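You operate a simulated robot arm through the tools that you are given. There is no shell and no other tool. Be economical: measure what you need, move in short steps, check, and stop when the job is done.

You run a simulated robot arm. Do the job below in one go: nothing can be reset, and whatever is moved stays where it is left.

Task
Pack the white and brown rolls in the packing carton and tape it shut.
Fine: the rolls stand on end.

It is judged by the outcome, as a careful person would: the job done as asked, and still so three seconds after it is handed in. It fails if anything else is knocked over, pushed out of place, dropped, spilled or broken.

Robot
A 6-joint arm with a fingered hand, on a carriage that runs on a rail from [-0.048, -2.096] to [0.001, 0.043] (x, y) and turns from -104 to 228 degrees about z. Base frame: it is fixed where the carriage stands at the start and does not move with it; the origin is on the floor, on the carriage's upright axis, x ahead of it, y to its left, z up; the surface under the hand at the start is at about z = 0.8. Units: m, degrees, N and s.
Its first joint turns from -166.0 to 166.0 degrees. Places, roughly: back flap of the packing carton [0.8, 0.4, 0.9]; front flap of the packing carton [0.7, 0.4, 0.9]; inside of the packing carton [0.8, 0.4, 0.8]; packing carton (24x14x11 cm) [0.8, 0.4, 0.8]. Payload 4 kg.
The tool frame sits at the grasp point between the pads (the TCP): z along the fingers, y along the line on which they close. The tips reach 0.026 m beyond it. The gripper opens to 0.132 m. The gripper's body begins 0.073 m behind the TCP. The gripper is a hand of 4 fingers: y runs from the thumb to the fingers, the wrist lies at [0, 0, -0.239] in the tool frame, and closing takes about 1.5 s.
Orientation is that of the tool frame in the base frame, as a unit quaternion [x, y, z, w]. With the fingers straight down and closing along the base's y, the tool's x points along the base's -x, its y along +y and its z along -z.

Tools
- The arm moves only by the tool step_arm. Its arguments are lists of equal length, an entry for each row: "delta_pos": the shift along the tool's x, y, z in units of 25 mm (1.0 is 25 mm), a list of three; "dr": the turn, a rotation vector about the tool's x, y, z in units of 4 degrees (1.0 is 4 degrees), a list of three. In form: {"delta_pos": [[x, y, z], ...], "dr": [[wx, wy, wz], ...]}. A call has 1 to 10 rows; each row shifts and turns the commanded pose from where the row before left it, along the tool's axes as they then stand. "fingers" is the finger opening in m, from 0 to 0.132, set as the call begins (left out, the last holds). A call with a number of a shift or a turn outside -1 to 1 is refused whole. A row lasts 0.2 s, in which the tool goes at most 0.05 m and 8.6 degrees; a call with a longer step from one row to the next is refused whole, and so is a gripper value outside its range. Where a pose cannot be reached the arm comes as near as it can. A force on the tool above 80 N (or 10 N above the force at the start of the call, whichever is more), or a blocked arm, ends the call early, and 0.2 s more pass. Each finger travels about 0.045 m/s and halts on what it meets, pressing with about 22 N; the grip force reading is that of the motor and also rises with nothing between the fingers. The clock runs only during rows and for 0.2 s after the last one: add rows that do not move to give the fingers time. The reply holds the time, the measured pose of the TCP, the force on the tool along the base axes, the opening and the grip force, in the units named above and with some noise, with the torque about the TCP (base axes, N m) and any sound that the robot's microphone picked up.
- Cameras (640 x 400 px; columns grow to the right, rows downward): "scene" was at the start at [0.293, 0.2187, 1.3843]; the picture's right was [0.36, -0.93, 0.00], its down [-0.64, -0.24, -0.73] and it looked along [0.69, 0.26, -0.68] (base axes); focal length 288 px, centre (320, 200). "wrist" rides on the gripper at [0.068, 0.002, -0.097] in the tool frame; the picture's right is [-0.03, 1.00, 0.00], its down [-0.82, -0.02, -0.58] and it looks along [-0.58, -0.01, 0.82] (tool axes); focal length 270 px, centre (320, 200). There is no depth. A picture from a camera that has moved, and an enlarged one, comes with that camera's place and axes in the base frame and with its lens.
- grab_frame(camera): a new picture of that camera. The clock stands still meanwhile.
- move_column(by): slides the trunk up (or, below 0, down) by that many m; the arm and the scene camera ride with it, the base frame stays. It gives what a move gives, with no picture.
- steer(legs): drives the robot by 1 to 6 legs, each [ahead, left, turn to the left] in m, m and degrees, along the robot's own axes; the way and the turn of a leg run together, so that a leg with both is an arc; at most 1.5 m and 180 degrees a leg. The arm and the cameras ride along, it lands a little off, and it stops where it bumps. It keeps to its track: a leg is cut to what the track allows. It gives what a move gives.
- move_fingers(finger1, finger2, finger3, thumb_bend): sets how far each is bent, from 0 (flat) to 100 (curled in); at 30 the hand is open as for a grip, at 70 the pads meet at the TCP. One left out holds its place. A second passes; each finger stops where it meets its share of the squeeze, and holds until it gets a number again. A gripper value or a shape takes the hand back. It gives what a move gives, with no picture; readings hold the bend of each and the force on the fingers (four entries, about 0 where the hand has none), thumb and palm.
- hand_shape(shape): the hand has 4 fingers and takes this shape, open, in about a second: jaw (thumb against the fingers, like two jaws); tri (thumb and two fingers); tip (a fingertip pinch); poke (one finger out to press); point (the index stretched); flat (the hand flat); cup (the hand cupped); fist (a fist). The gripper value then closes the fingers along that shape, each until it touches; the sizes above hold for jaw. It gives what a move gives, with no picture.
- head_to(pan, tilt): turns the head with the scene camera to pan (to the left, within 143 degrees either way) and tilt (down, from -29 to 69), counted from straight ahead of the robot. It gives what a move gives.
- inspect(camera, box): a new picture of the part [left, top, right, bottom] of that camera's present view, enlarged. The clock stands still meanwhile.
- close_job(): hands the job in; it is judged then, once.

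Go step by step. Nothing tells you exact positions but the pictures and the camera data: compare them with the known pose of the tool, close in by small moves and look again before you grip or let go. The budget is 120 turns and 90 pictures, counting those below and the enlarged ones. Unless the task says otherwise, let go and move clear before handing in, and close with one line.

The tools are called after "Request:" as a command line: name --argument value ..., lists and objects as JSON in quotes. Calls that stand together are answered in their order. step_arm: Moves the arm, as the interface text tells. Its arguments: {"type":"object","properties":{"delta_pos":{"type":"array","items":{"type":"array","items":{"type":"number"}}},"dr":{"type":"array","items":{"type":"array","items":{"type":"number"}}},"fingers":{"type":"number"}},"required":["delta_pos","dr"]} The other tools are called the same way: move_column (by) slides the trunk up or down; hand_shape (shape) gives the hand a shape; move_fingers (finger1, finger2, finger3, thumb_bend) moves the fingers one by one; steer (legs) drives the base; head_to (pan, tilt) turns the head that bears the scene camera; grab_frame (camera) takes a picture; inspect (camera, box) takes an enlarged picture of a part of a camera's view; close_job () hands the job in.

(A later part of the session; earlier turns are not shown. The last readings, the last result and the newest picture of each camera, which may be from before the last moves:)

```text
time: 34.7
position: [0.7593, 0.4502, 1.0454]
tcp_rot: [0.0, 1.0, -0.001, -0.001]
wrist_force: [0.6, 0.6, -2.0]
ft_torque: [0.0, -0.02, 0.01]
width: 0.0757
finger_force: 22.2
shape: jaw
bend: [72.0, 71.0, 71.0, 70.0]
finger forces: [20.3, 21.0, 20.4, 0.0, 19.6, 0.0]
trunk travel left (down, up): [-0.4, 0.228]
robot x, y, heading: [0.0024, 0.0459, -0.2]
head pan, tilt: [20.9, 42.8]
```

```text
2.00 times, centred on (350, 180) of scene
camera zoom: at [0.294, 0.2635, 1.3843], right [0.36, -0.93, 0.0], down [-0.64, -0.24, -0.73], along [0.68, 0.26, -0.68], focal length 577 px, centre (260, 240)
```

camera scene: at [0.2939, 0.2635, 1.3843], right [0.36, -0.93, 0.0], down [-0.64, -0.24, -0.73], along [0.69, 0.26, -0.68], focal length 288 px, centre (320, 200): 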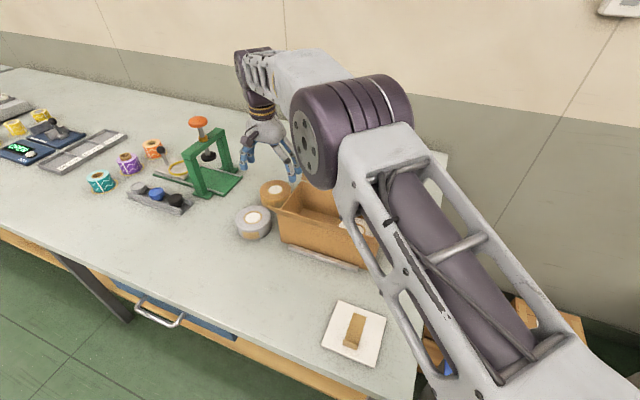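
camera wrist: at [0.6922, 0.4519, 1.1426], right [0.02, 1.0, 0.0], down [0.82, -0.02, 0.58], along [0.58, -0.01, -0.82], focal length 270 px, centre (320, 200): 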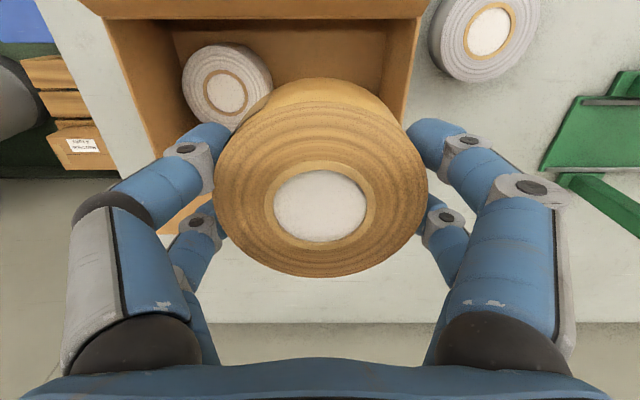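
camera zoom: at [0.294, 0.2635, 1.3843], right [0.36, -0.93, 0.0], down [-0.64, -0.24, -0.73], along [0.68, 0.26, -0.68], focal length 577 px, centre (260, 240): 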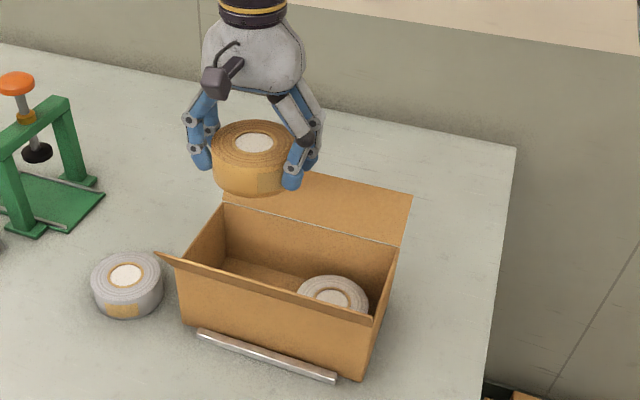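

White's near edge is about y 0.395, which is tight. I'll lower brown to just above white's height and look again.

Request:
step_arm --delta_pos '[[-0.1, 0.12, 1], [0, 0, 1], [0, 0, 1], [0, 0, 1], [0, 0, 1], [0, 0, 1], [0, 0, 0.6], [0, 0, 0]]' --dr '[[0, 0, 0], [0, 0, 0], [0, 0, 0], [0, 0, 0], [0, 0, 0], [0, 0, 0], [0, 0, 0], [0, 0, 0]]'

Request:
grab_frame --camera "wrist"

Request:
inspect --camera "scene" --box '[260, 140, 420, 280]'

```text
time: 36.5
position: [0.7631, 0.4529, 0.8802]
tcp_rot: [-0.001, 1.0, 0.0, 0.0]
wrist_force: [0.5, -0.3, -2.6]
ft_torque: [-0.01, -0.02, 0.0]
width: 0.0753
finger_force: 21.9
shape: jaw
bend: [72.0, 71.0, 71.0, 70.0]
finger forces: [20.3, 21.2, 20.3, 0.1, 19.6, 0.0]
trunk travel left (down, up): [-0.4, 0.228]
robot x, y, heading: [0.0013, 0.0475, -0.0]
head pan, tilt: [20.9, 42.8]
```

```text
55 pictures are left
camera wrist: at [0.6947, 0.4552, 0.9771], right [0.03, 1.0, 0.0], down [0.82, -0.02, 0.58], along [0.58, -0.01, -0.82], focal length 270 px, centre (320, 200)
```

wrist: 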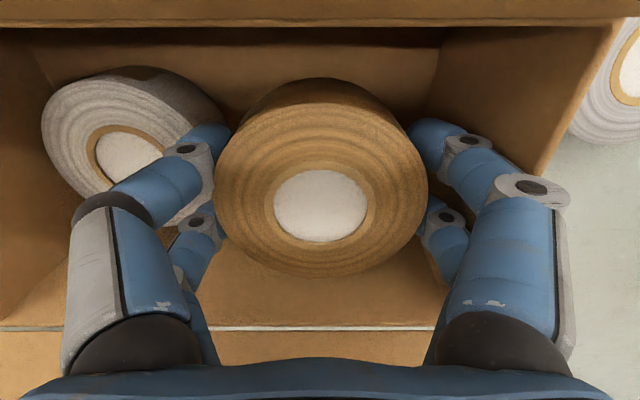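

```text
2.86 times, centred on (340, 210) of scene
camera zoom: at [0.294, 0.2635, 1.3843], right [0.36, -0.93, 0.0], down [-0.64, -0.24, -0.73], along [0.69, 0.26, -0.68], focal length 824 px, centre (263, 171)
```

zoom: 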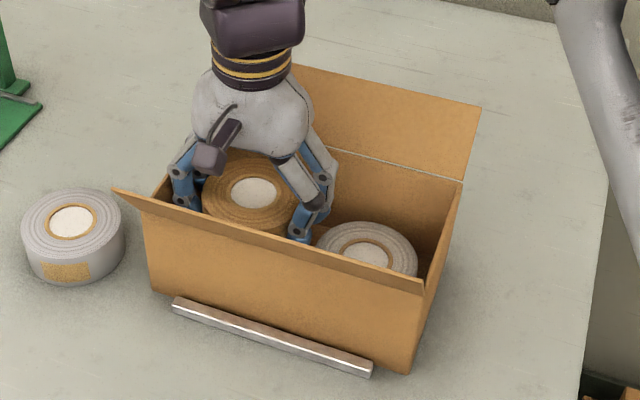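

The thumb tip is just beside white's edge. Lowering slowly while watching the forces.

Request:
step_arm --delta_pos '[[0, 0.12, 0.3], [0, 0, 0.3], [0, 0, 0.3], [0, 0, 0.2], [0, 0, 0]]' --dr '[[0, 0, 0], [0, 0, 0], [0, 0, 0], [0, 0, 0], [0, 0, 0]]'

Request:
inspect --camera "scene" --box '[260, 140, 420, 280]'

```text
time: 37.7
position: [0.7621, 0.4572, 0.8527]
tcp_rot: [-0.001, 1.0, 0.001, 0.0]
wrist_force: [-1.0, -1.7, -1.5]
ft_torque: [-0.01, -0.02, -0.04]
width: 0.0755
finger_force: 21.6
shape: jaw
bend: [72.0, 71.0, 71.0, 70.0]
finger forces: [20.4, 22.7, 20.5, 0.0, 19.8, 0.0]
trunk travel left (down, up): [-0.4, 0.228]
robot x, y, heading: [0.0026, 0.0443, -0.2]
head pan, tilt: [20.9, 42.8]
```

```text
2.86 times, centred on (340, 210) of scene
camera zoom: at [0.294, 0.2635, 1.3843], right [0.36, -0.93, 0.0], down [-0.64, -0.24, -0.73], along [0.68, 0.26, -0.68], focal length 824 px, centre (263, 171)
```

zoom: 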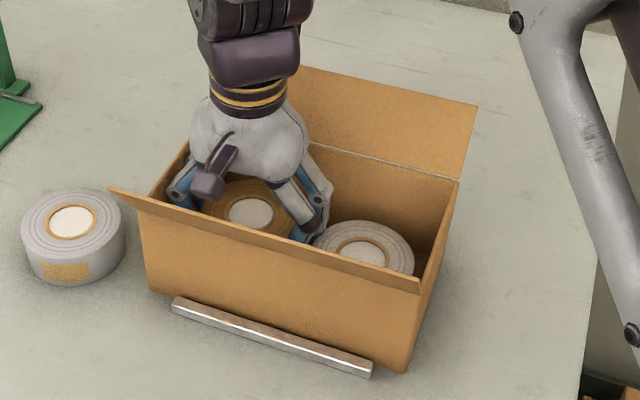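

The fingers brushed the high‑y wall and moved the carton a couple of mm. I'll back off a few mm and continue down.

Request:
step_arm --delta_pos '[[0, -0.2, 0], [0, 0, 0.25], [0, 0, 0.2], [0, 0, 0]]' --dr '[[0, 0, 0], [0, 0, 0], [0, 0, 0], [0, 0, 0]]'

Request:
inspect --camera "scene" --box '[260, 140, 420, 280]'

Request:
grab_frame --camera "wrist"

```text
time: 38.7
position: [0.7624, 0.4517, 0.8425]
tcp_rot: [0.0, 1.0, 0.0, 0.001]
wrist_force: [0.5, 0.7, -1.5]
ft_torque: [0.01, 0.0, -0.01]
width: 0.0756
finger_force: 21.6
shape: jaw
bend: [72.0, 71.0, 72.0, 70.0]
finger forces: [20.9, 21.8, 21.4, 0.1, 20.0, 0.1]
trunk travel left (down, up): [-0.4, 0.228]
robot x, y, heading: [0.0021, 0.0451, -0.1]
head pan, tilt: [20.9, 42.8]
```

```text
2.86 times, centred on (340, 210) of scene
camera zoom: at [0.294, 0.2634, 1.3843], right [0.36, -0.93, 0.0], down [-0.64, -0.24, -0.73], along [0.69, 0.26, -0.68], focal length 824 px, centre (263, 171)
```

zoom: 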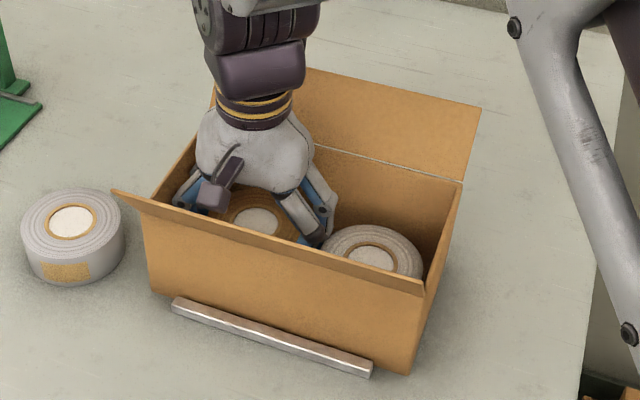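

```text
51 pictures are left
camera wrist: at [0.6948, 0.4533, 0.9399], right [0.03, 1.0, 0.0], down [0.82, -0.02, 0.58], along [0.58, -0.02, -0.82], focal length 270 px, centre (320, 200)
```

wrist: 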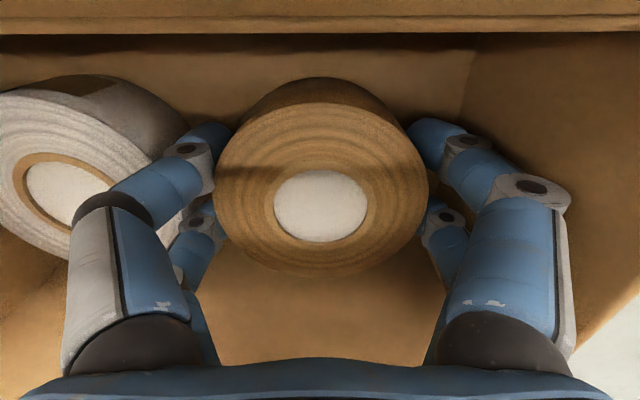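

The carton is back in place and brown is nearly down. Final few mm.

Request:
step_arm --delta_pos '[[0, 0, 0.15], [0, 0, 0.1], [0, 0, 0]]' --dr '[[0, 0, 0], [0, 0, 0], [0, 0, 0]]'

```text
time: 39.5
position: [0.7631, 0.4513, 0.8367]
tcp_rot: [0.0, 1.0, 0.0, 0.0]
wrist_force: [0.2, -1.3, 4.7]
ft_torque: [-0.05, 0.05, -0.01]
width: 0.0755
finger_force: 21.9
shape: jaw
bend: [72.0, 71.0, 72.0, 70.0]
finger forces: [21.0, 21.6, 21.3, 0.1, 20.3, 0.0]
trunk travel left (down, up): [-0.4, 0.228]
robot x, y, heading: [-0.0026, 0.0435, 0.1]
head pan, tilt: [20.9, 42.8]
```

Brown is on the floor. Opening just enough to release, then lifting.

Request:
step_arm --delta_pos '[[0, 0, 0], [0, 0, 0], [0, 0, 0]]' --dr '[[0, 0, 0], [0, 0, 0], [0, 0, 0]]' --fingers 0.087

Request:
grab_frame --camera "wrist"

```text
time: 40.3
position: [0.763, 0.4499, 0.836]
tcp_rot: [0.0, 1.0, 0.0, 0.0]
wrist_force: [-0.4, 0.1, -0.1]
ft_torque: [0.05, 0.0, 0.03]
width: 0.0868
finger_force: 0.2
shape: jaw
bend: [70.0, 70.0, 70.0, 63.0]
finger forces: [0.0, 0.0, 0.8, 0.0, 0.0, 0.1]
trunk travel left (down, up): [-0.4, 0.228]
robot x, y, heading: [-0.0021, 0.0493, 0.3]
head pan, tilt: [20.9, 42.8]
```

```text
50 pictures are left
camera wrist: at [0.6954, 0.4532, 0.9332], right [0.03, 1.0, 0.0], down [0.82, -0.02, 0.58], along [0.58, -0.01, -0.82], focal length 270 px, centre (320, 200)
```

wrist: 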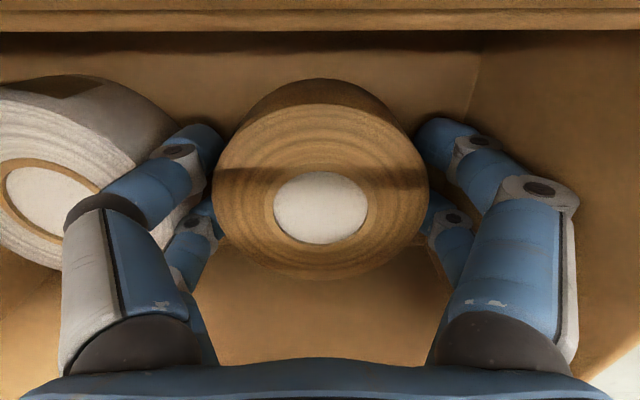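

Request:
step_arm --delta_pos '[[0, 0, -0.3], [0, 0, -0.5], [0, 0, -1], [0, 0, -1], [0, 0, -1], [0, 0, -1], [0, 0, -1], [0, 0, -1], [0, 0, -1], [0, 0, 0]]' --dr '[[0, 0, 0], [0, 0, 0], [0, 0, 0], [0, 0, 0], [0, 0, 0], [0, 0, 0], [0, 0, 0], [0, 0, 0], [0, 0, 0], [0, 0, 0]]'

Request:
inspect --camera "scene" --box '[250, 120, 450, 280]'

Request:
grab_frame --camera "wrist"

```text
time: 42.5
position: [0.7609, 0.4505, 1.0317]
tcp_rot: [0.0, 1.0, 0.0, 0.0]
wrist_force: [0.3, -0.3, -1.4]
ft_torque: [0.01, -0.05, -0.02]
width: 0.0866
finger_force: 0.2
shape: jaw
bend: [70.0, 70.0, 70.0, 63.0]
finger forces: [0.1, 0.1, 0.0, 0.0, 0.0, 0.1]
trunk travel left (down, up): [-0.4, 0.228]
robot x, y, heading: [-0.0008, 0.0454, -0.0]
head pan, tilt: [20.9, 42.8]
```

```text
2.50 times, centred on (350, 200) of scene
camera zoom: at [0.294, 0.2635, 1.3843], right [0.36, -0.93, 0.0], down [-0.64, -0.24, -0.73], along [0.68, 0.26, -0.68], focal length 721 px, centre (245, 200)
```

zoom: 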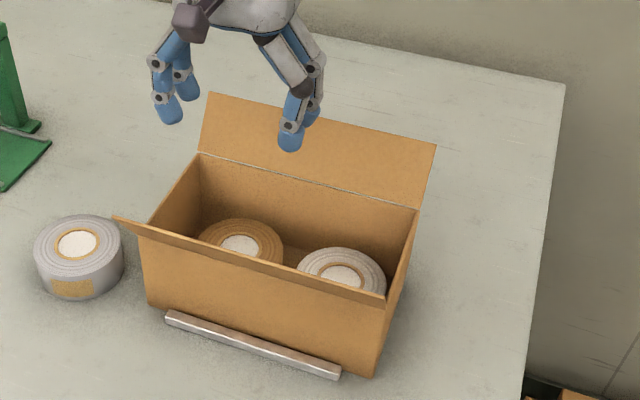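

```text
48 pictures are left
camera wrist: at [0.6937, 0.453, 1.1279], right [0.03, 1.0, 0.0], down [0.82, -0.02, 0.58], along [0.58, -0.01, -0.82], focal length 270 px, centre (320, 200)
```

wrist: 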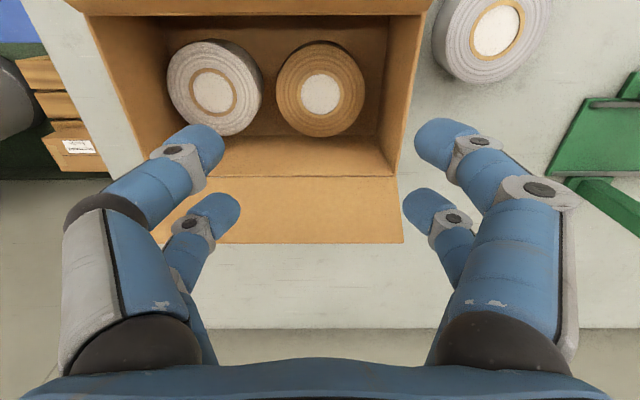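

Both rolls are standing inside, clear of the rim. Next I'll close the flaps; first I'll bring the closed hand in front of the front flap.

Request:
step_arm --delta_pos '[[1, -0.2, 0], [1, -0.2, 0], [1, -0.2, 0], [1, -0.2, 0], [1, -0.2, 0], [1, -0.2, 0], [1, -0.2, 0], [0.7, -0.2, 0], [0, 0, 0]]' --dr '[[0, 0, 0], [0, 0, 0], [0, 0, 0], [0, 0, 0], [0, 0, 0], [0, 0, 0], [0, 0, 0], [0, 0, 0], [0, 0, 0]]' --fingers 0.0

Request:
grab_frame --camera "wrist"

Request:
grab_frame --camera "scene"

```text
time: 44.5
position: [0.57, 0.4117, 1.0318]
tcp_rot: [0.0, 1.0, 0.0, 0.0]
wrist_force: [0.2, -0.2, 0.9]
ft_torque: [-0.02, -0.01, 0.02]
width: 0.0
finger_force: 22.5
shape: jaw
bend: [62.0, 62.0, 62.0, 70.0]
finger forces: [0.1, 0.0, 0.0, 0.0, 0.0, 0.0]
trunk travel left (down, up): [-0.4, 0.228]
robot x, y, heading: [0.0008, 0.0446, -0.1]
head pan, tilt: [20.9, 42.8]
```

```text
47 pictures are left
camera wrist: at [0.5025, 0.4135, 1.1272], right [0.03, 1.0, 0.0], down [0.82, -0.02, 0.58], along [0.58, -0.01, -0.82], focal length 270 px, centre (320, 200)
```

wrist: 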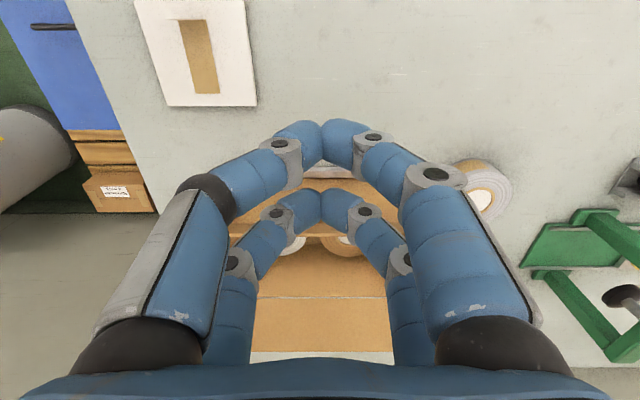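

```text
46 pictures are left
camera scene: at [0.294, 0.2635, 1.3843], right [0.36, -0.93, 0.0], down [-0.64, -0.24, -0.73], along [0.69, 0.26, -0.68], focal length 288 px, centre (320, 200)
```

scene: 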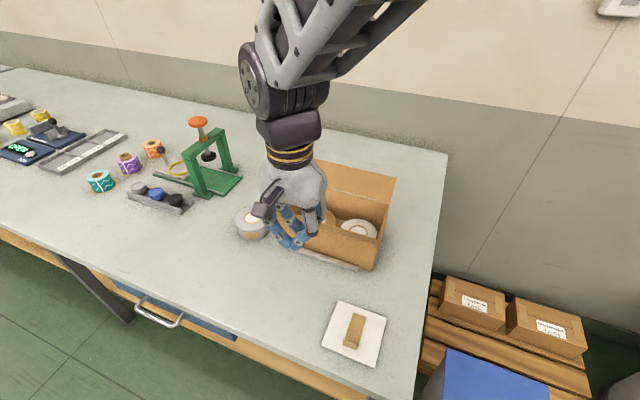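

Lowering beside the front flap's outer face, then sweeping inward.

Request:
step_arm --delta_pos '[[0, 0, 1], [0, 0, 1], [0, 0, 1.0], [0, 0, 0.15], [0, 0, 0]]' --dr '[[0, 0, 0], [0, 0, 0], [0, 0, 0], [0, 0, 0], [0, 0, 0]]'

Request:
step_arm --delta_pos '[[-0.8, 0, 0], [-0.8, 0, 0], [-0.8, 0, 0], [-0.8, 0, 0], [-0.5, 0, 0], [0, 0, 0]]' --dr '[[0, 0, 0], [0, 0, 0], [0, 0, 0], [0, 0, 0], [0, 0, 0], [0, 0, 0]]'

Request:
inspect --camera "scene" --box '[220, 120, 420, 280]'

Request:
grab_frame --camera "wrist"

```text
time: 45.7
position: [0.571, 0.4132, 0.9505]
tcp_rot: [0.0, 1.0, 0.001, 0.0]
wrist_force: [0.1, -0.5, 0.0]
ft_torque: [0.01, 0.01, 0.0]
width: 0.0
finger_force: 21.6
shape: jaw
bend: [62.0, 62.0, 62.0, 70.0]
finger forces: [0.1, 0.0, 0.0, 0.0, 0.0, 0.1]
trunk travel left (down, up): [-0.4, 0.228]
robot x, y, heading: [0.0004, 0.0474, 0.4]
head pan, tilt: [20.9, 42.8]
```

```text
time: 47.1
position: [0.6632, 0.4113, 0.9518]
tcp_rot: [0.0, 1.0, 0.0, 0.0]
wrist_force: [-0.5, 0.0, -0.3]
ft_torque: [0.01, 0.01, 0.0]
width: 0.0
finger_force: 21.8
shape: jaw
bend: [62.0, 62.0, 62.0, 70.0]
finger forces: [0.0, 0.0, 0.1, 0.0, 0.1, 0.0]
trunk travel left (down, up): [-0.4, 0.228]
robot x, y, heading: [0.0002, 0.0454, -0.2]
head pan, tilt: [20.9, 42.8]
```

```text
2.50 times, centred on (320, 200) of scene
camera zoom: at [0.2939, 0.2635, 1.3843], right [0.36, -0.93, 0.0], down [-0.64, -0.24, -0.73], along [0.69, 0.26, -0.68], focal length 721 px, centre (320, 200)
```

zoom: 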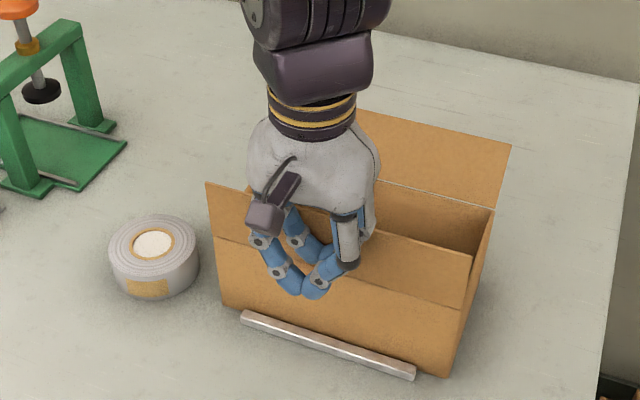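

```text
44 pictures are left
camera wrist: at [0.5955, 0.4139, 1.0489], right [0.02, 1.0, 0.0], down [0.82, -0.02, 0.58], along [0.58, -0.01, -0.82], focal length 270 px, centre (320, 200)
```

wrist: 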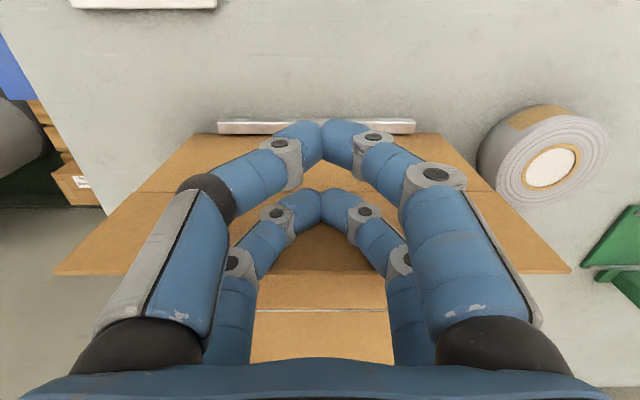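

The flap is swinging up with negligible force. Continuing inward.

Request:
step_arm --delta_pos '[[-0.7, 0, 0], [-0.7, 0, 0], [-0.7, 0, -0.2], [0, 0, 0]]' --dr '[[0, 0, 0], [0, 0, 0], [0, 0, 0], [0, 0, 0]]'

Request:
inspect --camera "scene" --box '[220, 120, 420, 280]'

```text
time: 48.1
position: [0.7159, 0.4104, 0.9572]
tcp_rot: [0.0, 1.0, 0.0, -0.001]
wrist_force: [0.5, 0.6, -0.6]
ft_torque: [0.01, 0.02, 0.01]
width: 0.0
finger_force: 21.8
shape: jaw
bend: [62.0, 62.0, 62.0, 70.0]
finger forces: [0.0, 0.0, 0.0, 0.1, 0.1, 0.0]
trunk travel left (down, up): [-0.4, 0.228]
robot x, y, heading: [0.005, 0.0478, 0.1]
head pan, tilt: [20.9, 42.8]
```

```text
2.50 times, centred on (320, 200) of scene
camera zoom: at [0.2939, 0.2635, 1.3843], right [0.36, -0.93, 0.0], down [-0.64, -0.24, -0.73], along [0.69, 0.26, -0.68], focal length 721 px, centre (320, 200)
```

zoom: 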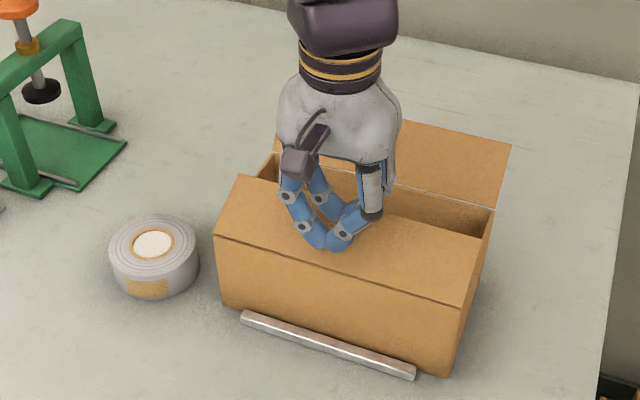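

The flap leans inward. Pressing it down to horizontal.

Request:
step_arm --delta_pos '[[-0.3, 0, 0.2], [-0.2, 0, 0.3], [0, 0, 0.25], [0, 0, 0]]' --dr '[[0, 0, 0], [0, 0, 0], [0, 0, 0], [0, 0, 0]]'

Request:
inspect --camera "scene" --box '[220, 120, 420, 280]'

```text
time: 49.1
position: [0.7278, 0.4101, 0.9382]
tcp_rot: [0.0, 1.0, 0.0, 0.0]
wrist_force: [0.3, -0.2, 1.2]
ft_torque: [-0.01, 0.0, -0.01]
width: 0.0
finger_force: 21.7
shape: jaw
bend: [62.0, 62.0, 62.0, 70.0]
finger forces: [0.0, 0.0, 0.1, 0.0, 0.0, 0.0]
trunk travel left (down, up): [-0.4, 0.228]
robot x, y, heading: [-0.0033, 0.0469, -0.3]
head pan, tilt: [20.9, 42.8]
```

```text
2.50 times, centred on (320, 200) of scene
camera zoom: at [0.2939, 0.2635, 1.3843], right [0.36, -0.93, 0.0], down [-0.64, -0.24, -0.73], along [0.69, 0.26, -0.68], focal length 721 px, centre (320, 200)
```

zoom: 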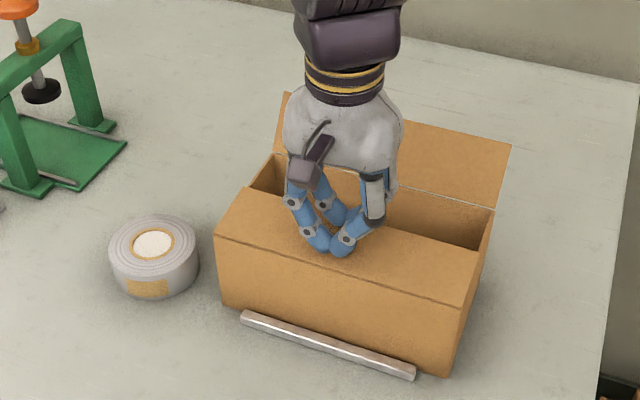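

The front flap is nearly flat. Now lifting off and going over behind the back flap.

Request:
step_arm --delta_pos '[[0, 0, -0.8], [0, 0, -1], [0, 0, -1], [0, 0, -1]]' --dr '[[0, 0, 0], [0, 0, 0], [0, 0, 0], [0, 0, 0]]'

Request:
step_arm --delta_pos '[[-0.93, -0.32, 0], [-0.93, -0.32, 0], [-0.93, -0.32, 0], [-0.93, -0.32, 0], [-0.93, -0.32, 0], [-0.93, -0.32, 0], [-0.93, -0.32, 0], [-0.93, -0.32, 0], [-0.93, -0.32, 0], [0, 0, 0]]' --dr '[[0, 0, 0], [0, 0, 0], [0, 0, 0], [0, 0, 0], [0, 0, 0], [0, 0, 0], [0, 0, 0], [0, 0, 0], [0, 0, 0], [0, 0, 0]]'

Request:
grab_frame --camera "scene"

Request:
grab_frame --camera "wrist"

```text
time: 50.1
position: [0.7272, 0.4103, 1.0325]
tcp_rot: [0.0, 1.0, 0.0, 0.0]
wrist_force: [0.4, -0.1, -0.3]
ft_torque: [0.01, 0.02, -0.02]
width: 0.0001
finger_force: 21.9
shape: jaw
bend: [62.0, 62.0, 62.0, 70.0]
finger forces: [0.1, 0.0, 0.1, 0.1, 0.0, 0.1]
trunk travel left (down, up): [-0.4, 0.228]
robot x, y, heading: [0.0045, 0.0429, -0.3]
head pan, tilt: [20.9, 42.8]
```

```text
time: 52.3
position: [0.9353, 0.3394, 1.0352]
tcp_rot: [-0.001, 1.0, 0.0, 0.0]
wrist_force: [0.5, 0.3, 0.8]
ft_torque: [-0.03, 0.0, 0.01]
width: 0.0
finger_force: 22.6
shape: jaw
bend: [62.0, 62.0, 62.0, 70.0]
finger forces: [0.0, 0.0, 0.1, 0.0, 0.0, 0.0]
trunk travel left (down, up): [-0.4, 0.228]
robot x, y, heading: [-0.0003, 0.0431, -0.0]
head pan, tilt: [20.9, 42.8]
```

```text
41 pictures are left
camera scene: at [0.2939, 0.2635, 1.3843], right [0.36, -0.93, 0.0], down [-0.64, -0.24, -0.73], along [0.69, 0.26, -0.68], focal length 288 px, centre (320, 200)
```

scene: 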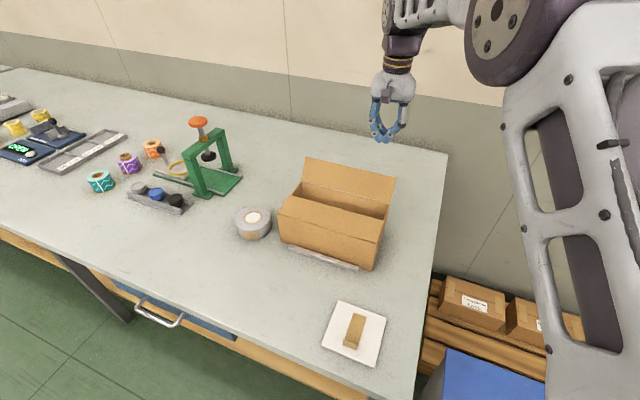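

```text
40 pictures are left
camera wrist: at [0.8667, 0.3416, 1.1321], right [0.02, 1.0, 0.0], down [0.82, -0.02, 0.58], along [0.58, -0.01, -0.82], focal length 270 px, centre (320, 200)
```

wrist: 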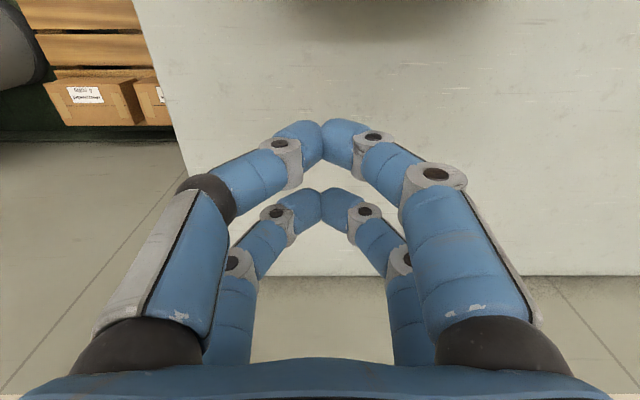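

The back flap is nearly upright (tip about x 0.84, z 0.98). Lowering behind it and sweeping toward the front.

Request:
step_arm --delta_pos '[[0, 0, 1], [0, 0, 1], [0, 0, 0.8], [0, 0, 0]]' --dr '[[0, 0, 0], [0, 0, 0], [0, 0, 0], [0, 0, 0]]'

Request:
step_arm --delta_pos '[[0.8, 0, 0], [0.8, 0.2, 0], [0.8, 0.4, 0], [0.8, 0.5, 0], [0.5, 0.5, 0], [0, 0, 0]]' --dr '[[0, 0, 0], [0, 0, 0], [0, 0, 0], [0, 0, 0], [0, 0, 0], [0, 0, 0]]'

Request:
inspect --camera "scene" --box '[240, 100, 440, 280]'

```text
time: 53.3
position: [0.9357, 0.3392, 0.9622]
tcp_rot: [0.0, 1.0, 0.0, 0.001]
wrist_force: [0.0, -0.2, 0.6]
ft_torque: [0.01, -0.04, 0.03]
width: 0.0
finger_force: 22.1
shape: jaw
bend: [62.0, 62.0, 62.0, 70.0]
finger forces: [0.0, 0.0, 0.1, 0.0, 0.0, 0.0]
trunk travel left (down, up): [-0.4, 0.228]
robot x, y, heading: [0.002, 0.0458, -0.0]
head pan, tilt: [20.9, 42.8]
```

```text
time: 54.7
position: [0.8439, 0.379, 0.9642]
tcp_rot: [0.0, 1.0, 0.0, 0.0]
wrist_force: [-0.5, 0.2, -0.1]
ft_torque: [-0.02, -0.02, -0.01]
width: 0.0
finger_force: 22.1
shape: jaw
bend: [62.0, 62.0, 62.0, 70.0]
finger forces: [0.0, 0.0, 0.1, 0.0, 0.0, 0.1]
trunk travel left (down, up): [-0.4, 0.228]
robot x, y, heading: [0.0022, 0.0456, 0.0]
head pan, tilt: [20.9, 42.8]
```

```text
2.22 times, centred on (340, 190) of scene
camera zoom: at [0.2939, 0.2635, 1.3843], right [0.36, -0.93, 0.0], down [-0.64, -0.24, -0.73], along [0.69, 0.26, -0.68], focal length 641 px, centre (276, 222)
```

zoom: 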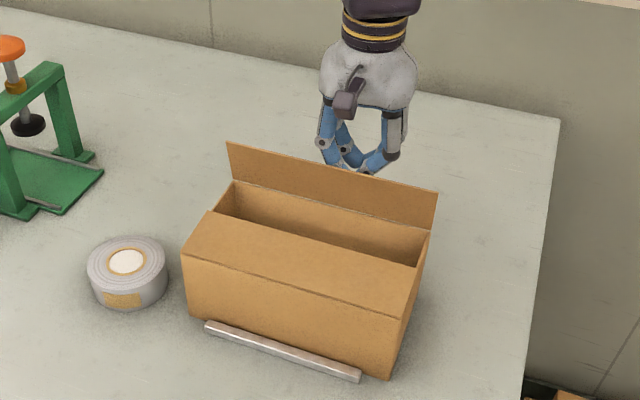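

Request:
step_arm --delta_pos '[[0.7, 0.2, 0], [0.7, 0.2, 0], [0.7, 0.2, 0], [0.4, 0, 0.3], [0, 0, 0.3], [0, 0, 0]]' --dr '[[0, 0, 0], [0, 0, 0], [0, 0, 0], [0, 0, 0], [0, 0, 0], [0, 0, 0]]'

Request:
inspect --camera "scene" --box '[240, 100, 440, 280]'

```text
time: 56.1
position: [0.7823, 0.393, 0.9495]
tcp_rot: [0.0, 1.0, 0.0, 0.0]
wrist_force: [-0.5, -0.4, -0.6]
ft_torque: [0.01, -0.01, -0.01]
width: 0.0
finger_force: 21.4
shape: jaw
bend: [62.0, 62.0, 62.0, 70.0]
finger forces: [0.1, 0.0, 0.0, 0.1, 0.1, 0.0]
trunk travel left (down, up): [-0.4, 0.228]
robot x, y, heading: [0.0007, 0.0443, 0.3]
head pan, tilt: [20.9, 42.8]
```

```text
2.22 times, centred on (340, 190) of scene
camera zoom: at [0.2939, 0.2635, 1.3843], right [0.36, -0.93, 0.0], down [-0.64, -0.24, -0.73], along [0.69, 0.26, -0.68], focal length 641 px, centre (276, 222)
```

zoom: 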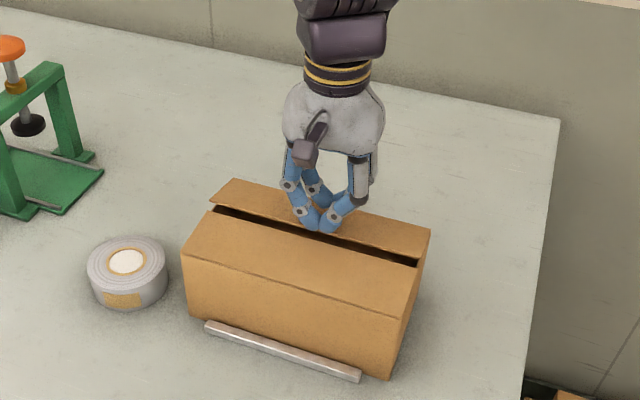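

Both flaps are nearly shut. Pressing the back flap down a little more.

Request:
step_arm --delta_pos '[[0, 0, 0.3], [0, 0, 0.2], [0, 0, 0.1], [0, 0, 0]]' --dr '[[0, 0, 0], [0, 0, 0], [0, 0, 0], [0, 0, 0]]'

Request:
inspect --camera "scene" --box '[240, 120, 440, 280]'

```text
time: 57.1
position: [0.7809, 0.3948, 0.9349]
tcp_rot: [0.0, 1.0, -0.001, 0.001]
wrist_force: [0.2, -0.2, 2.7]
ft_torque: [0.05, 0.03, -0.02]
width: 0.0
finger_force: 22.6
shape: jaw
bend: [62.0, 62.0, 62.0, 70.0]
finger forces: [0.0, 0.1, 0.0, 0.1, 0.0, 0.0]
trunk travel left (down, up): [-0.4, 0.228]
robot x, y, heading: [0.0027, 0.0479, 0.1]
head pan, tilt: [20.9, 42.8]
```

```text
2.50 times, centred on (340, 200) of scene
camera zoom: at [0.2938, 0.2634, 1.3843], right [0.36, -0.93, 0.0], down [-0.64, -0.24, -0.73], along [0.69, 0.26, -0.68], focal length 721 px, centre (270, 200)
```

zoom: 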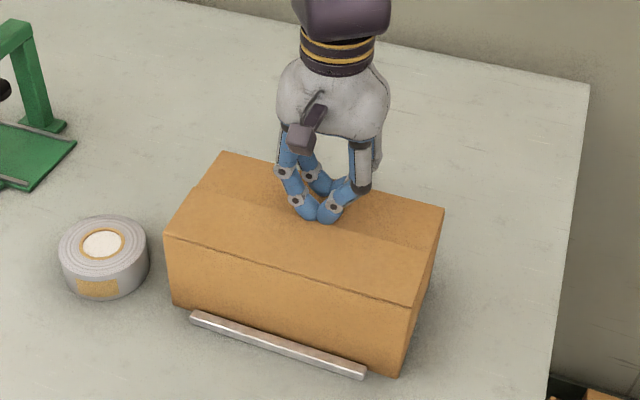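

Closed. Lifting off and moving over to the tape card.

Request:
step_arm --delta_pos '[[0, 0, -0.6], [0, 0, -1], [0, 0, -1], [0, 0, -1], [0, 0, -1], [0, 0, 0]]' --dr '[[0, 0, 0], [0, 0, 0], [0, 0, 0], [0, 0, 0], [0, 0, 0], [0, 0, 0]]'

Request:
inspect --camera "scene" --box '[240, 120, 440, 280]'

Request:
inspect --camera "scene" --box '[310, 290, 400, 380]'

```text
time: 58.5
position: [0.7811, 0.3947, 1.0492]
tcp_rot: [-0.001, 1.0, 0.0, 0.0]
wrist_force: [0.9, -0.1, -0.1]
ft_torque: [-0.01, 0.0, 0.0]
width: 0.0
finger_force: 22.3
shape: jaw
bend: [62.0, 62.0, 62.0, 70.0]
finger forces: [0.0, 0.0, 0.0, 0.0, 0.1, 0.0]
trunk travel left (down, up): [-0.4, 0.228]
robot x, y, heading: [-0.0007, 0.0456, 0.0]
head pan, tilt: [20.9, 42.8]
```

```text
2.50 times, centred on (340, 200) of scene
camera zoom: at [0.294, 0.2635, 1.3843], right [0.36, -0.93, 0.0], down [-0.64, -0.24, -0.73], along [0.68, 0.26, -0.68], focal length 721 px, centre (270, 200)
```

zoom: 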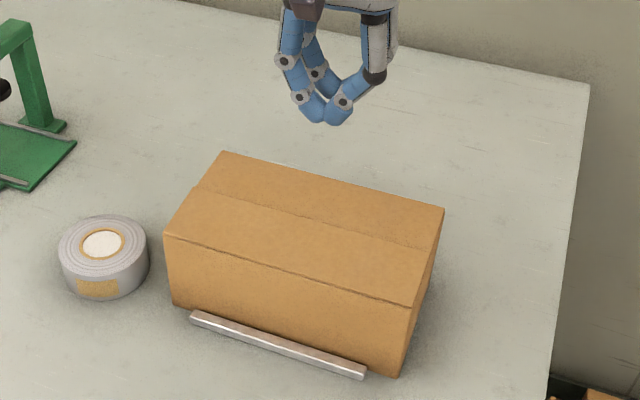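

```text
4.44 times, centred on (355, 335) of scene
camera zoom: at [0.294, 0.2635, 1.3843], right [0.36, -0.93, 0.0], down [-0.64, -0.24, -0.73], along [0.68, 0.26, -0.68], focal length 1282 px, centre (164, -400)
```

zoom: 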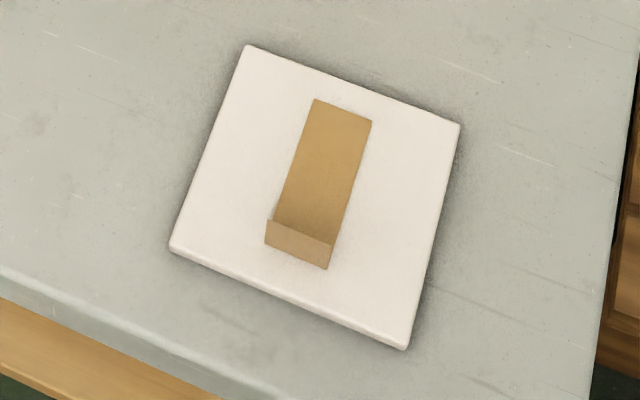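

The flaps stay shut, with the seam at x≈0.76. The tape strip lies from x≈0.513 (upright tab) to 0.575 at y≈0.285. I'll shift the carriage right for reach and yaw the hand 90° to pinch the tab.

Request:
steer --legs '[[0, -0.165, 0]]'

Request:
step_arm --delta_pos '[[0.8, 0, 0], [0.8, 0, 0], [0.8, 0, 0], [0, -0.8, 0], [0, -0.8, 0], [-0.3, -0.8, 0], [-0.5, -0.7, 0], [-0.5, -0.7, 0], [-0.7, -0.5, 0], [-0.7, -0.5, 0]]' --dr '[[0, 0, 1], [0, 0, 1], [0, 0, 1], [0, 0, 1], [0, 0, 1], [0, 0, 1], [0, 0, 1], [0, 0, 1], [0, 0, 1], [0, 0, 1]]'

```text
time: 59.9
position: [0.7784, 0.2276, 1.0487]
tcp_rot: [0.001, 1.0, 0.001, 0.001]
wrist_force: [0.0, -0.4, -0.4]
ft_torque: [0.0, -0.01, -0.01]
width: 0.0
finger_force: 21.5
shape: jaw
bend: [62.0, 62.0, 62.0, 70.0]
finger forces: [0.0, 0.0, 0.0, 0.0, 0.0, 0.0]
trunk travel left (down, up): [-0.4, 0.228]
robot x, y, heading: [-0.0039, -0.1223, -0.1]
head pan, tilt: [20.9, 42.8]
```

```text
time: 62.1
position: [0.7304, 0.09, 1.0498]
tcp_rot: [0.343, 0.939, 0.0, -0.001]
wrist_force: [-0.7, 0.7, -0.4]
ft_torque: [-0.02, -0.02, -0.01]
width: 0.0
finger_force: 21.9
shape: jaw
bend: [62.0, 62.0, 62.0, 70.0]
finger forces: [0.0, 0.0, 0.0, 0.0, 0.0, 0.0]
trunk travel left (down, up): [-0.4, 0.228]
robot x, y, heading: [-0.0031, -0.1223, 0.0]
head pan, tilt: [20.9, 42.8]
```

Request:
step_arm --delta_pos '[[0, 0, 0], [0, 0, 0], [0, 0, 0], [0, 0, 0], [0, 0, 0], [0, 0, 0], [0, 0, 0], [0, 0, 0], [0, 0, 0], [0, 0, 0]]' --dr '[[0, 0, 1], [0, 0, 1], [0, 0, 1], [0, 0, 1], [0, 0, 1], [0, 0, 1], [0, 0, 1], [0, 0, 1], [0, 0, 1], [0, 0, 1]]'

Request:
step_arm --delta_pos '[[0, 0, 0], [0, 0, 0], [0, 0, 0]]' --dr '[[0, 0, 1], [0, 0, 1], [0, 0, 0.5]]' --fingers 0.05

```text
time: 64.3
position: [0.7314, 0.0887, 1.0483]
tcp_rot: [0.645, 0.765, 0.001, 0.0]
wrist_force: [0.2, -0.5, 0.8]
ft_torque: [-0.03, -0.02, 0.03]
width: 0.0
finger_force: 21.9
shape: jaw
bend: [62.0, 62.0, 62.0, 70.0]
finger forces: [0.0, 0.0, 0.0, 0.0, 0.1, 0.1]
trunk travel left (down, up): [-0.4, 0.228]
robot x, y, heading: [-0.0, -0.1184, -0.1]
head pan, tilt: [20.9, 42.8]
```

```text
time: 65.1
position: [0.7297, 0.0886, 1.0495]
tcp_rot: [0.708, 0.706, 0.0, 0.001]
wrist_force: [-0.6, -0.1, -0.2]
ft_torque: [0.02, -0.02, -0.05]
width: 0.0497
finger_force: 0.1
shape: jaw
bend: [74.0, 74.0, 74.0, 70.0]
finger forces: [0.0, 0.1, 0.1, 0.0, 0.0, 0.0]
trunk travel left (down, up): [-0.4, 0.228]
robot x, y, heading: [-0.0032, -0.1166, -0.2]
head pan, tilt: [20.9, 42.8]
```

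Now the tool's x is along base +y and its y along base +x. Moving above the tape tab.

Request:
step_arm --delta_pos '[[0.87, -0.93, 0], [0.87, -0.93, 0], [0.87, -0.93, 0], [0.87, -0.93, 0], [0.87, -0.93, 0], [0.87, -0.93, 0], [0.87, -0.93, 0], [0.87, -0.93, 0.6], [0.87, -0.93, 0.8], [0, 0, 0.8]]' --dr '[[0, 0, 0], [0, 0, 0], [0, 0, 0], [0, 0, 0], [0, 0, 0], [0, 0, 0], [0, 0, 0], [0, 0, 0], [0, 0, 0], [0, 0, 0]]'

Request:
grab_frame --camera "wrist"

Request:
grab_frame --camera "scene"

```text
time: 67.3
position: [0.5232, 0.2877, 0.9954]
tcp_rot: [0.708, 0.706, 0.0, 0.0]
wrist_force: [0.6, -0.6, -0.6]
ft_torque: [0.0, -0.03, -0.01]
width: 0.0496
finger_force: 0.0
shape: jaw
bend: [74.0, 74.0, 74.0, 70.0]
finger forces: [0.0, 0.0, 0.0, 0.0, 0.0, 0.0]
trunk travel left (down, up): [-0.4, 0.228]
robot x, y, heading: [-0.001, -0.1183, -0.3]
head pan, tilt: [20.9, 42.8]
```

```text
34 pictures are left
camera wrist: at [0.5264, 0.3548, 1.0915], right [1.0, -0.03, 0.0], down [-0.02, -0.82, 0.58], along [-0.02, -0.58, -0.82], focal length 270 px, centre (320, 200)
```

wrist: 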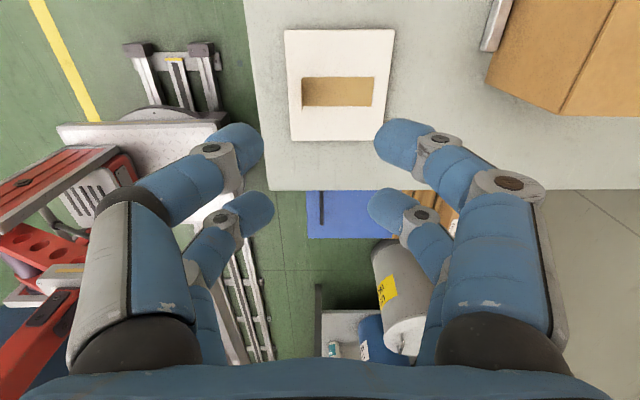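

```text
33 pictures are left
camera scene: at [0.2906, 0.0981, 1.3843], right [0.36, -0.93, 0.0], down [-0.64, -0.24, -0.73], along [0.69, 0.26, -0.68], focal length 288 px, centre (320, 200)
```

scene: 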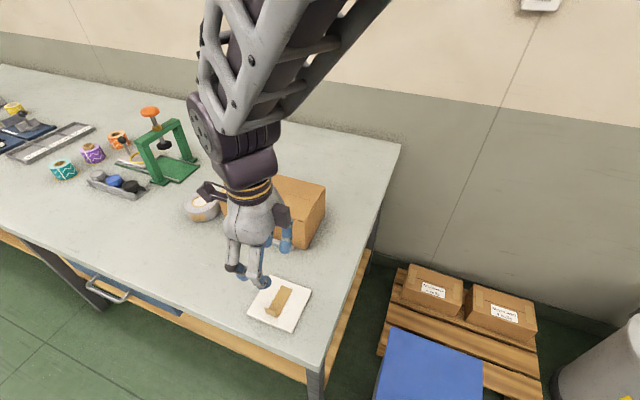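

Descending above the tab for a close look.

Request:
step_arm --delta_pos '[[-0.2, -0.52, 1], [0, 0, 1], [0, 0, 1], [0, 0, 1], [0, 0, 1], [0, 0, 0.6], [0, 0, 0]]' --dr '[[0, 0, 0], [0, 0, 0], [0, 0, 0], [0, 0, 0], [0, 0, 0], [0, 0, 0], [0, 0, 0]]'

Request:
grab_frame --camera "wrist"

Request:
inspect --camera "scene" --box '[220, 240, 340, 350]'

```text
time: 68.9
position: [0.51, 0.2797, 0.8523]
tcp_rot: [0.708, 0.707, 0.001, 0.0]
wrist_force: [1.1, 0.5, -0.5]
ft_torque: [-0.02, -0.01, 0.01]
width: 0.0494
finger_force: 0.0
shape: jaw
bend: [74.0, 74.0, 74.0, 70.0]
finger forces: [0.0, 0.1, 0.0, 0.0, 0.0, 0.0]
trunk travel left (down, up): [-0.4, 0.228]
robot x, y, heading: [-0.0056, -0.1232, -0.0]
head pan, tilt: [20.9, 42.8]
```

```text
32 pictures are left
camera wrist: at [0.5115, 0.3493, 0.9491], right [1.0, -0.03, 0.0], down [-0.02, -0.82, 0.58], along [-0.02, -0.58, -0.82], focal length 270 px, centre (320, 200)
```

wrist: 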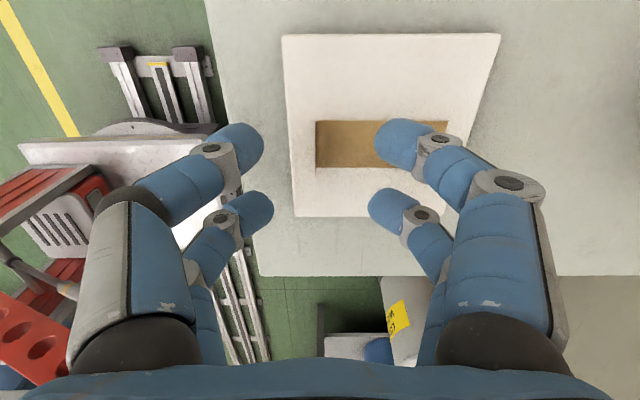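

```text
3.64 times, centred on (280, 295) of scene
camera zoom: at [0.2906, 0.0982, 1.3843], right [0.36, -0.93, 0.0], down [-0.64, -0.24, -0.73], along [0.69, 0.26, -0.68], focal length 1049 px, centre (466, -146)
```

zoom: 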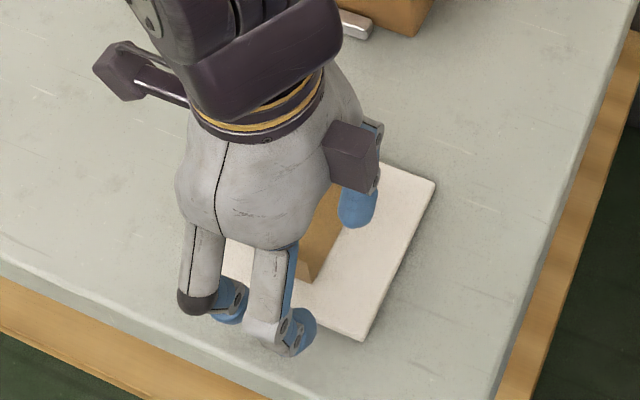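

The tab is at (0.506, 0.288), nicely between the fingertips. Lowering until the tips are just above the card.

Request:
step_arm --delta_pos '[[0, -0.14, 0.35], [0, 0, 0.35], [0, 0, 0]]' --dr '[[0, 0, 0], [0, 0, 0], [0, 0, 0]]'

Request:
step_arm --delta_pos '[[0, 0, 0], [0, 0, 0], [0, 0, 0], [0, 0, 0], [0, 0, 0]]' --dr '[[0, 0, 0], [0, 0, 0], [0, 0, 0], [0, 0, 0], [0, 0, 0]]' --fingers 0.015

Request:
grab_frame --camera "wrist"

```text
time: 69.7
position: [0.5042, 0.2806, 0.8369]
tcp_rot: [0.707, 0.707, 0.001, 0.0]
wrist_force: [2.1, -2.6, 14.3]
ft_torque: [0.22, -0.54, -0.13]
width: 0.0503
finger_force: 0.0
shape: jaw
bend: [75.0, 74.0, 74.0, 70.0]
finger forces: [15.1, 0.0, 0.0, 0.0, 0.0, 0.0]
trunk travel left (down, up): [-0.4, 0.228]
robot x, y, heading: [-0.0037, -0.1162, -0.2]
head pan, tilt: [20.9, 42.8]
```

```text
time: 70.9
position: [0.5052, 0.2821, 0.8375]
tcp_rot: [0.708, 0.707, 0.001, 0.0]
wrist_force: [12.3, -5.4, 44.2]
ft_torque: [0.57, -1.73, -0.35]
width: 0.021
finger_force: 0.0
shape: jaw
bend: [74.0, 72.0, 72.0, 70.0]
finger forces: [44.0, 0.0, 0.1, 0.0, 0.0, 0.0]
trunk travel left (down, up): [-0.4, 0.228]
robot x, y, heading: [0.0012, -0.1173, -0.2]
head pan, tilt: [20.9, 42.8]
```

```text
30 pictures are left
camera wrist: at [0.5078, 0.3495, 0.9337], right [1.0, -0.03, 0.0], down [-0.02, -0.82, 0.58], along [-0.01, -0.58, -0.82], focal length 270 px, centre (320, 200)
```

wrist: 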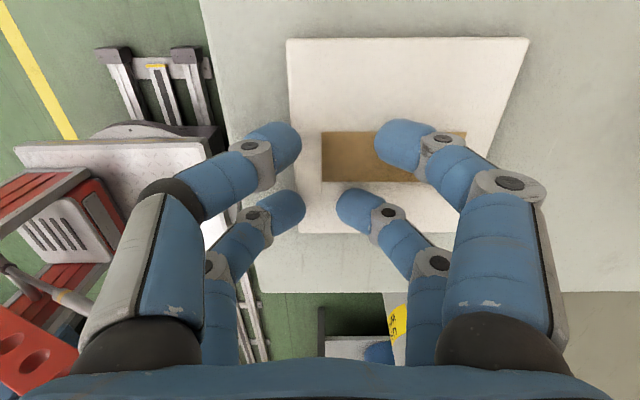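

Finger 1 pressed down onto the card as it closed. Raising about 12 mm and closing again.

Request:
step_arm --delta_pos '[[0, 0, -0.3], [0, 0, -0.2], [0, 0, 0], [0, 0, 0]]' --dr '[[0, 0, 0], [0, 0, 0], [0, 0, 0], [0, 0, 0]]'

Request:
grab_frame --camera "wrist"

```text
time: 71.9
position: [0.5052, 0.2808, 0.8468]
tcp_rot: [0.708, 0.707, 0.0, 0.0]
wrist_force: [0.1, 0.2, 0.2]
ft_torque: [0.0, 0.0, 0.0]
width: 0.0154
finger_force: 0.0
shape: jaw
bend: [72.0, 72.0, 72.0, 70.0]
finger forces: [0.1, 0.0, 0.0, 0.0, 0.0, 0.0]
trunk travel left (down, up): [-0.4, 0.228]
robot x, y, heading: [-0.0055, -0.1197, -0.2]
head pan, tilt: [20.9, 42.8]
```

```text
29 pictures are left
camera wrist: at [0.5079, 0.3491, 0.9446], right [1.0, -0.03, 0.0], down [-0.02, -0.82, 0.58], along [-0.02, -0.58, -0.82], focal length 270 px, centre (320, 200)
```

wrist: 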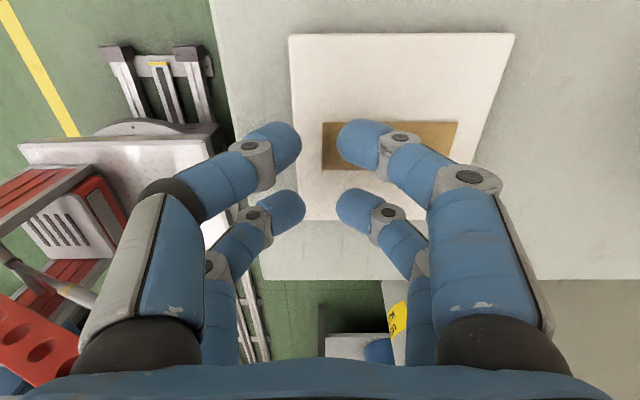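

Gap is centred around the tab. I'll look from the scene camera, then lower in small steps with this narrow gap.

Request:
step_arm --delta_pos '[[0, 0.06, -0.2], [0, 0, 0]]' --dr '[[0, 0, 0], [0, 0, 0]]' --fingers 0.03

Request:
inspect --camera "scene" --box '[235, 265, 325, 335]'

Request:
inspect --camera "wrist" --box '[260, 90, 480, 230]'

```text
time: 72.5
position: [0.5082, 0.2802, 0.8542]
tcp_rot: [0.707, 0.707, 0.0, 0.0]
wrist_force: [-0.3, 0.2, 0.6]
ft_torque: [0.01, 0.04, -0.03]
width: 0.0298
finger_force: 0.1
shape: jaw
bend: [73.0, 73.0, 73.0, 70.0]
finger forces: [0.0, 0.0, 0.0, 0.0, 0.0, 0.1]
trunk travel left (down, up): [-0.4, 0.228]
robot x, y, heading: [-0.0002, -0.1215, -0.1]
head pan, tilt: [20.9, 42.8]
```

```text
5.71 times, centred on (280, 300) of scene
camera zoom: at [0.2907, 0.0983, 1.3843], right [0.36, -0.93, 0.0], down [-0.64, -0.24, -0.73], along [0.69, 0.26, -0.68], focal length 1648 px, centre (549, -371)
```

zoom: 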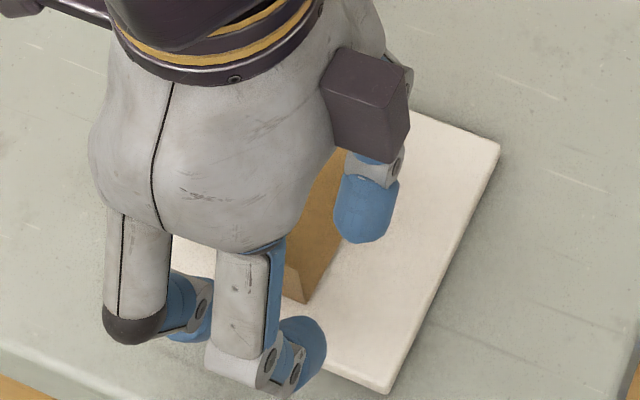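

```text
2.86 times, centred on (370, 160) of wrist
camera zoom: at [0.5099, 0.3491, 0.9505], right [1.0, -0.03, 0.0], down [-0.02, -0.82, 0.58], along [-0.02, -0.58, -0.82], focal length 772 px, centre (177, 314)
```

zoom: 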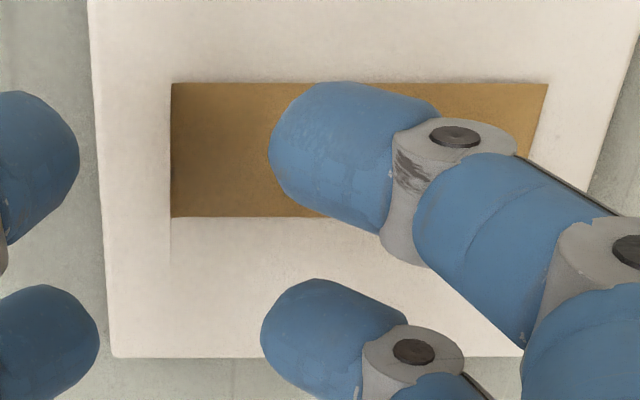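

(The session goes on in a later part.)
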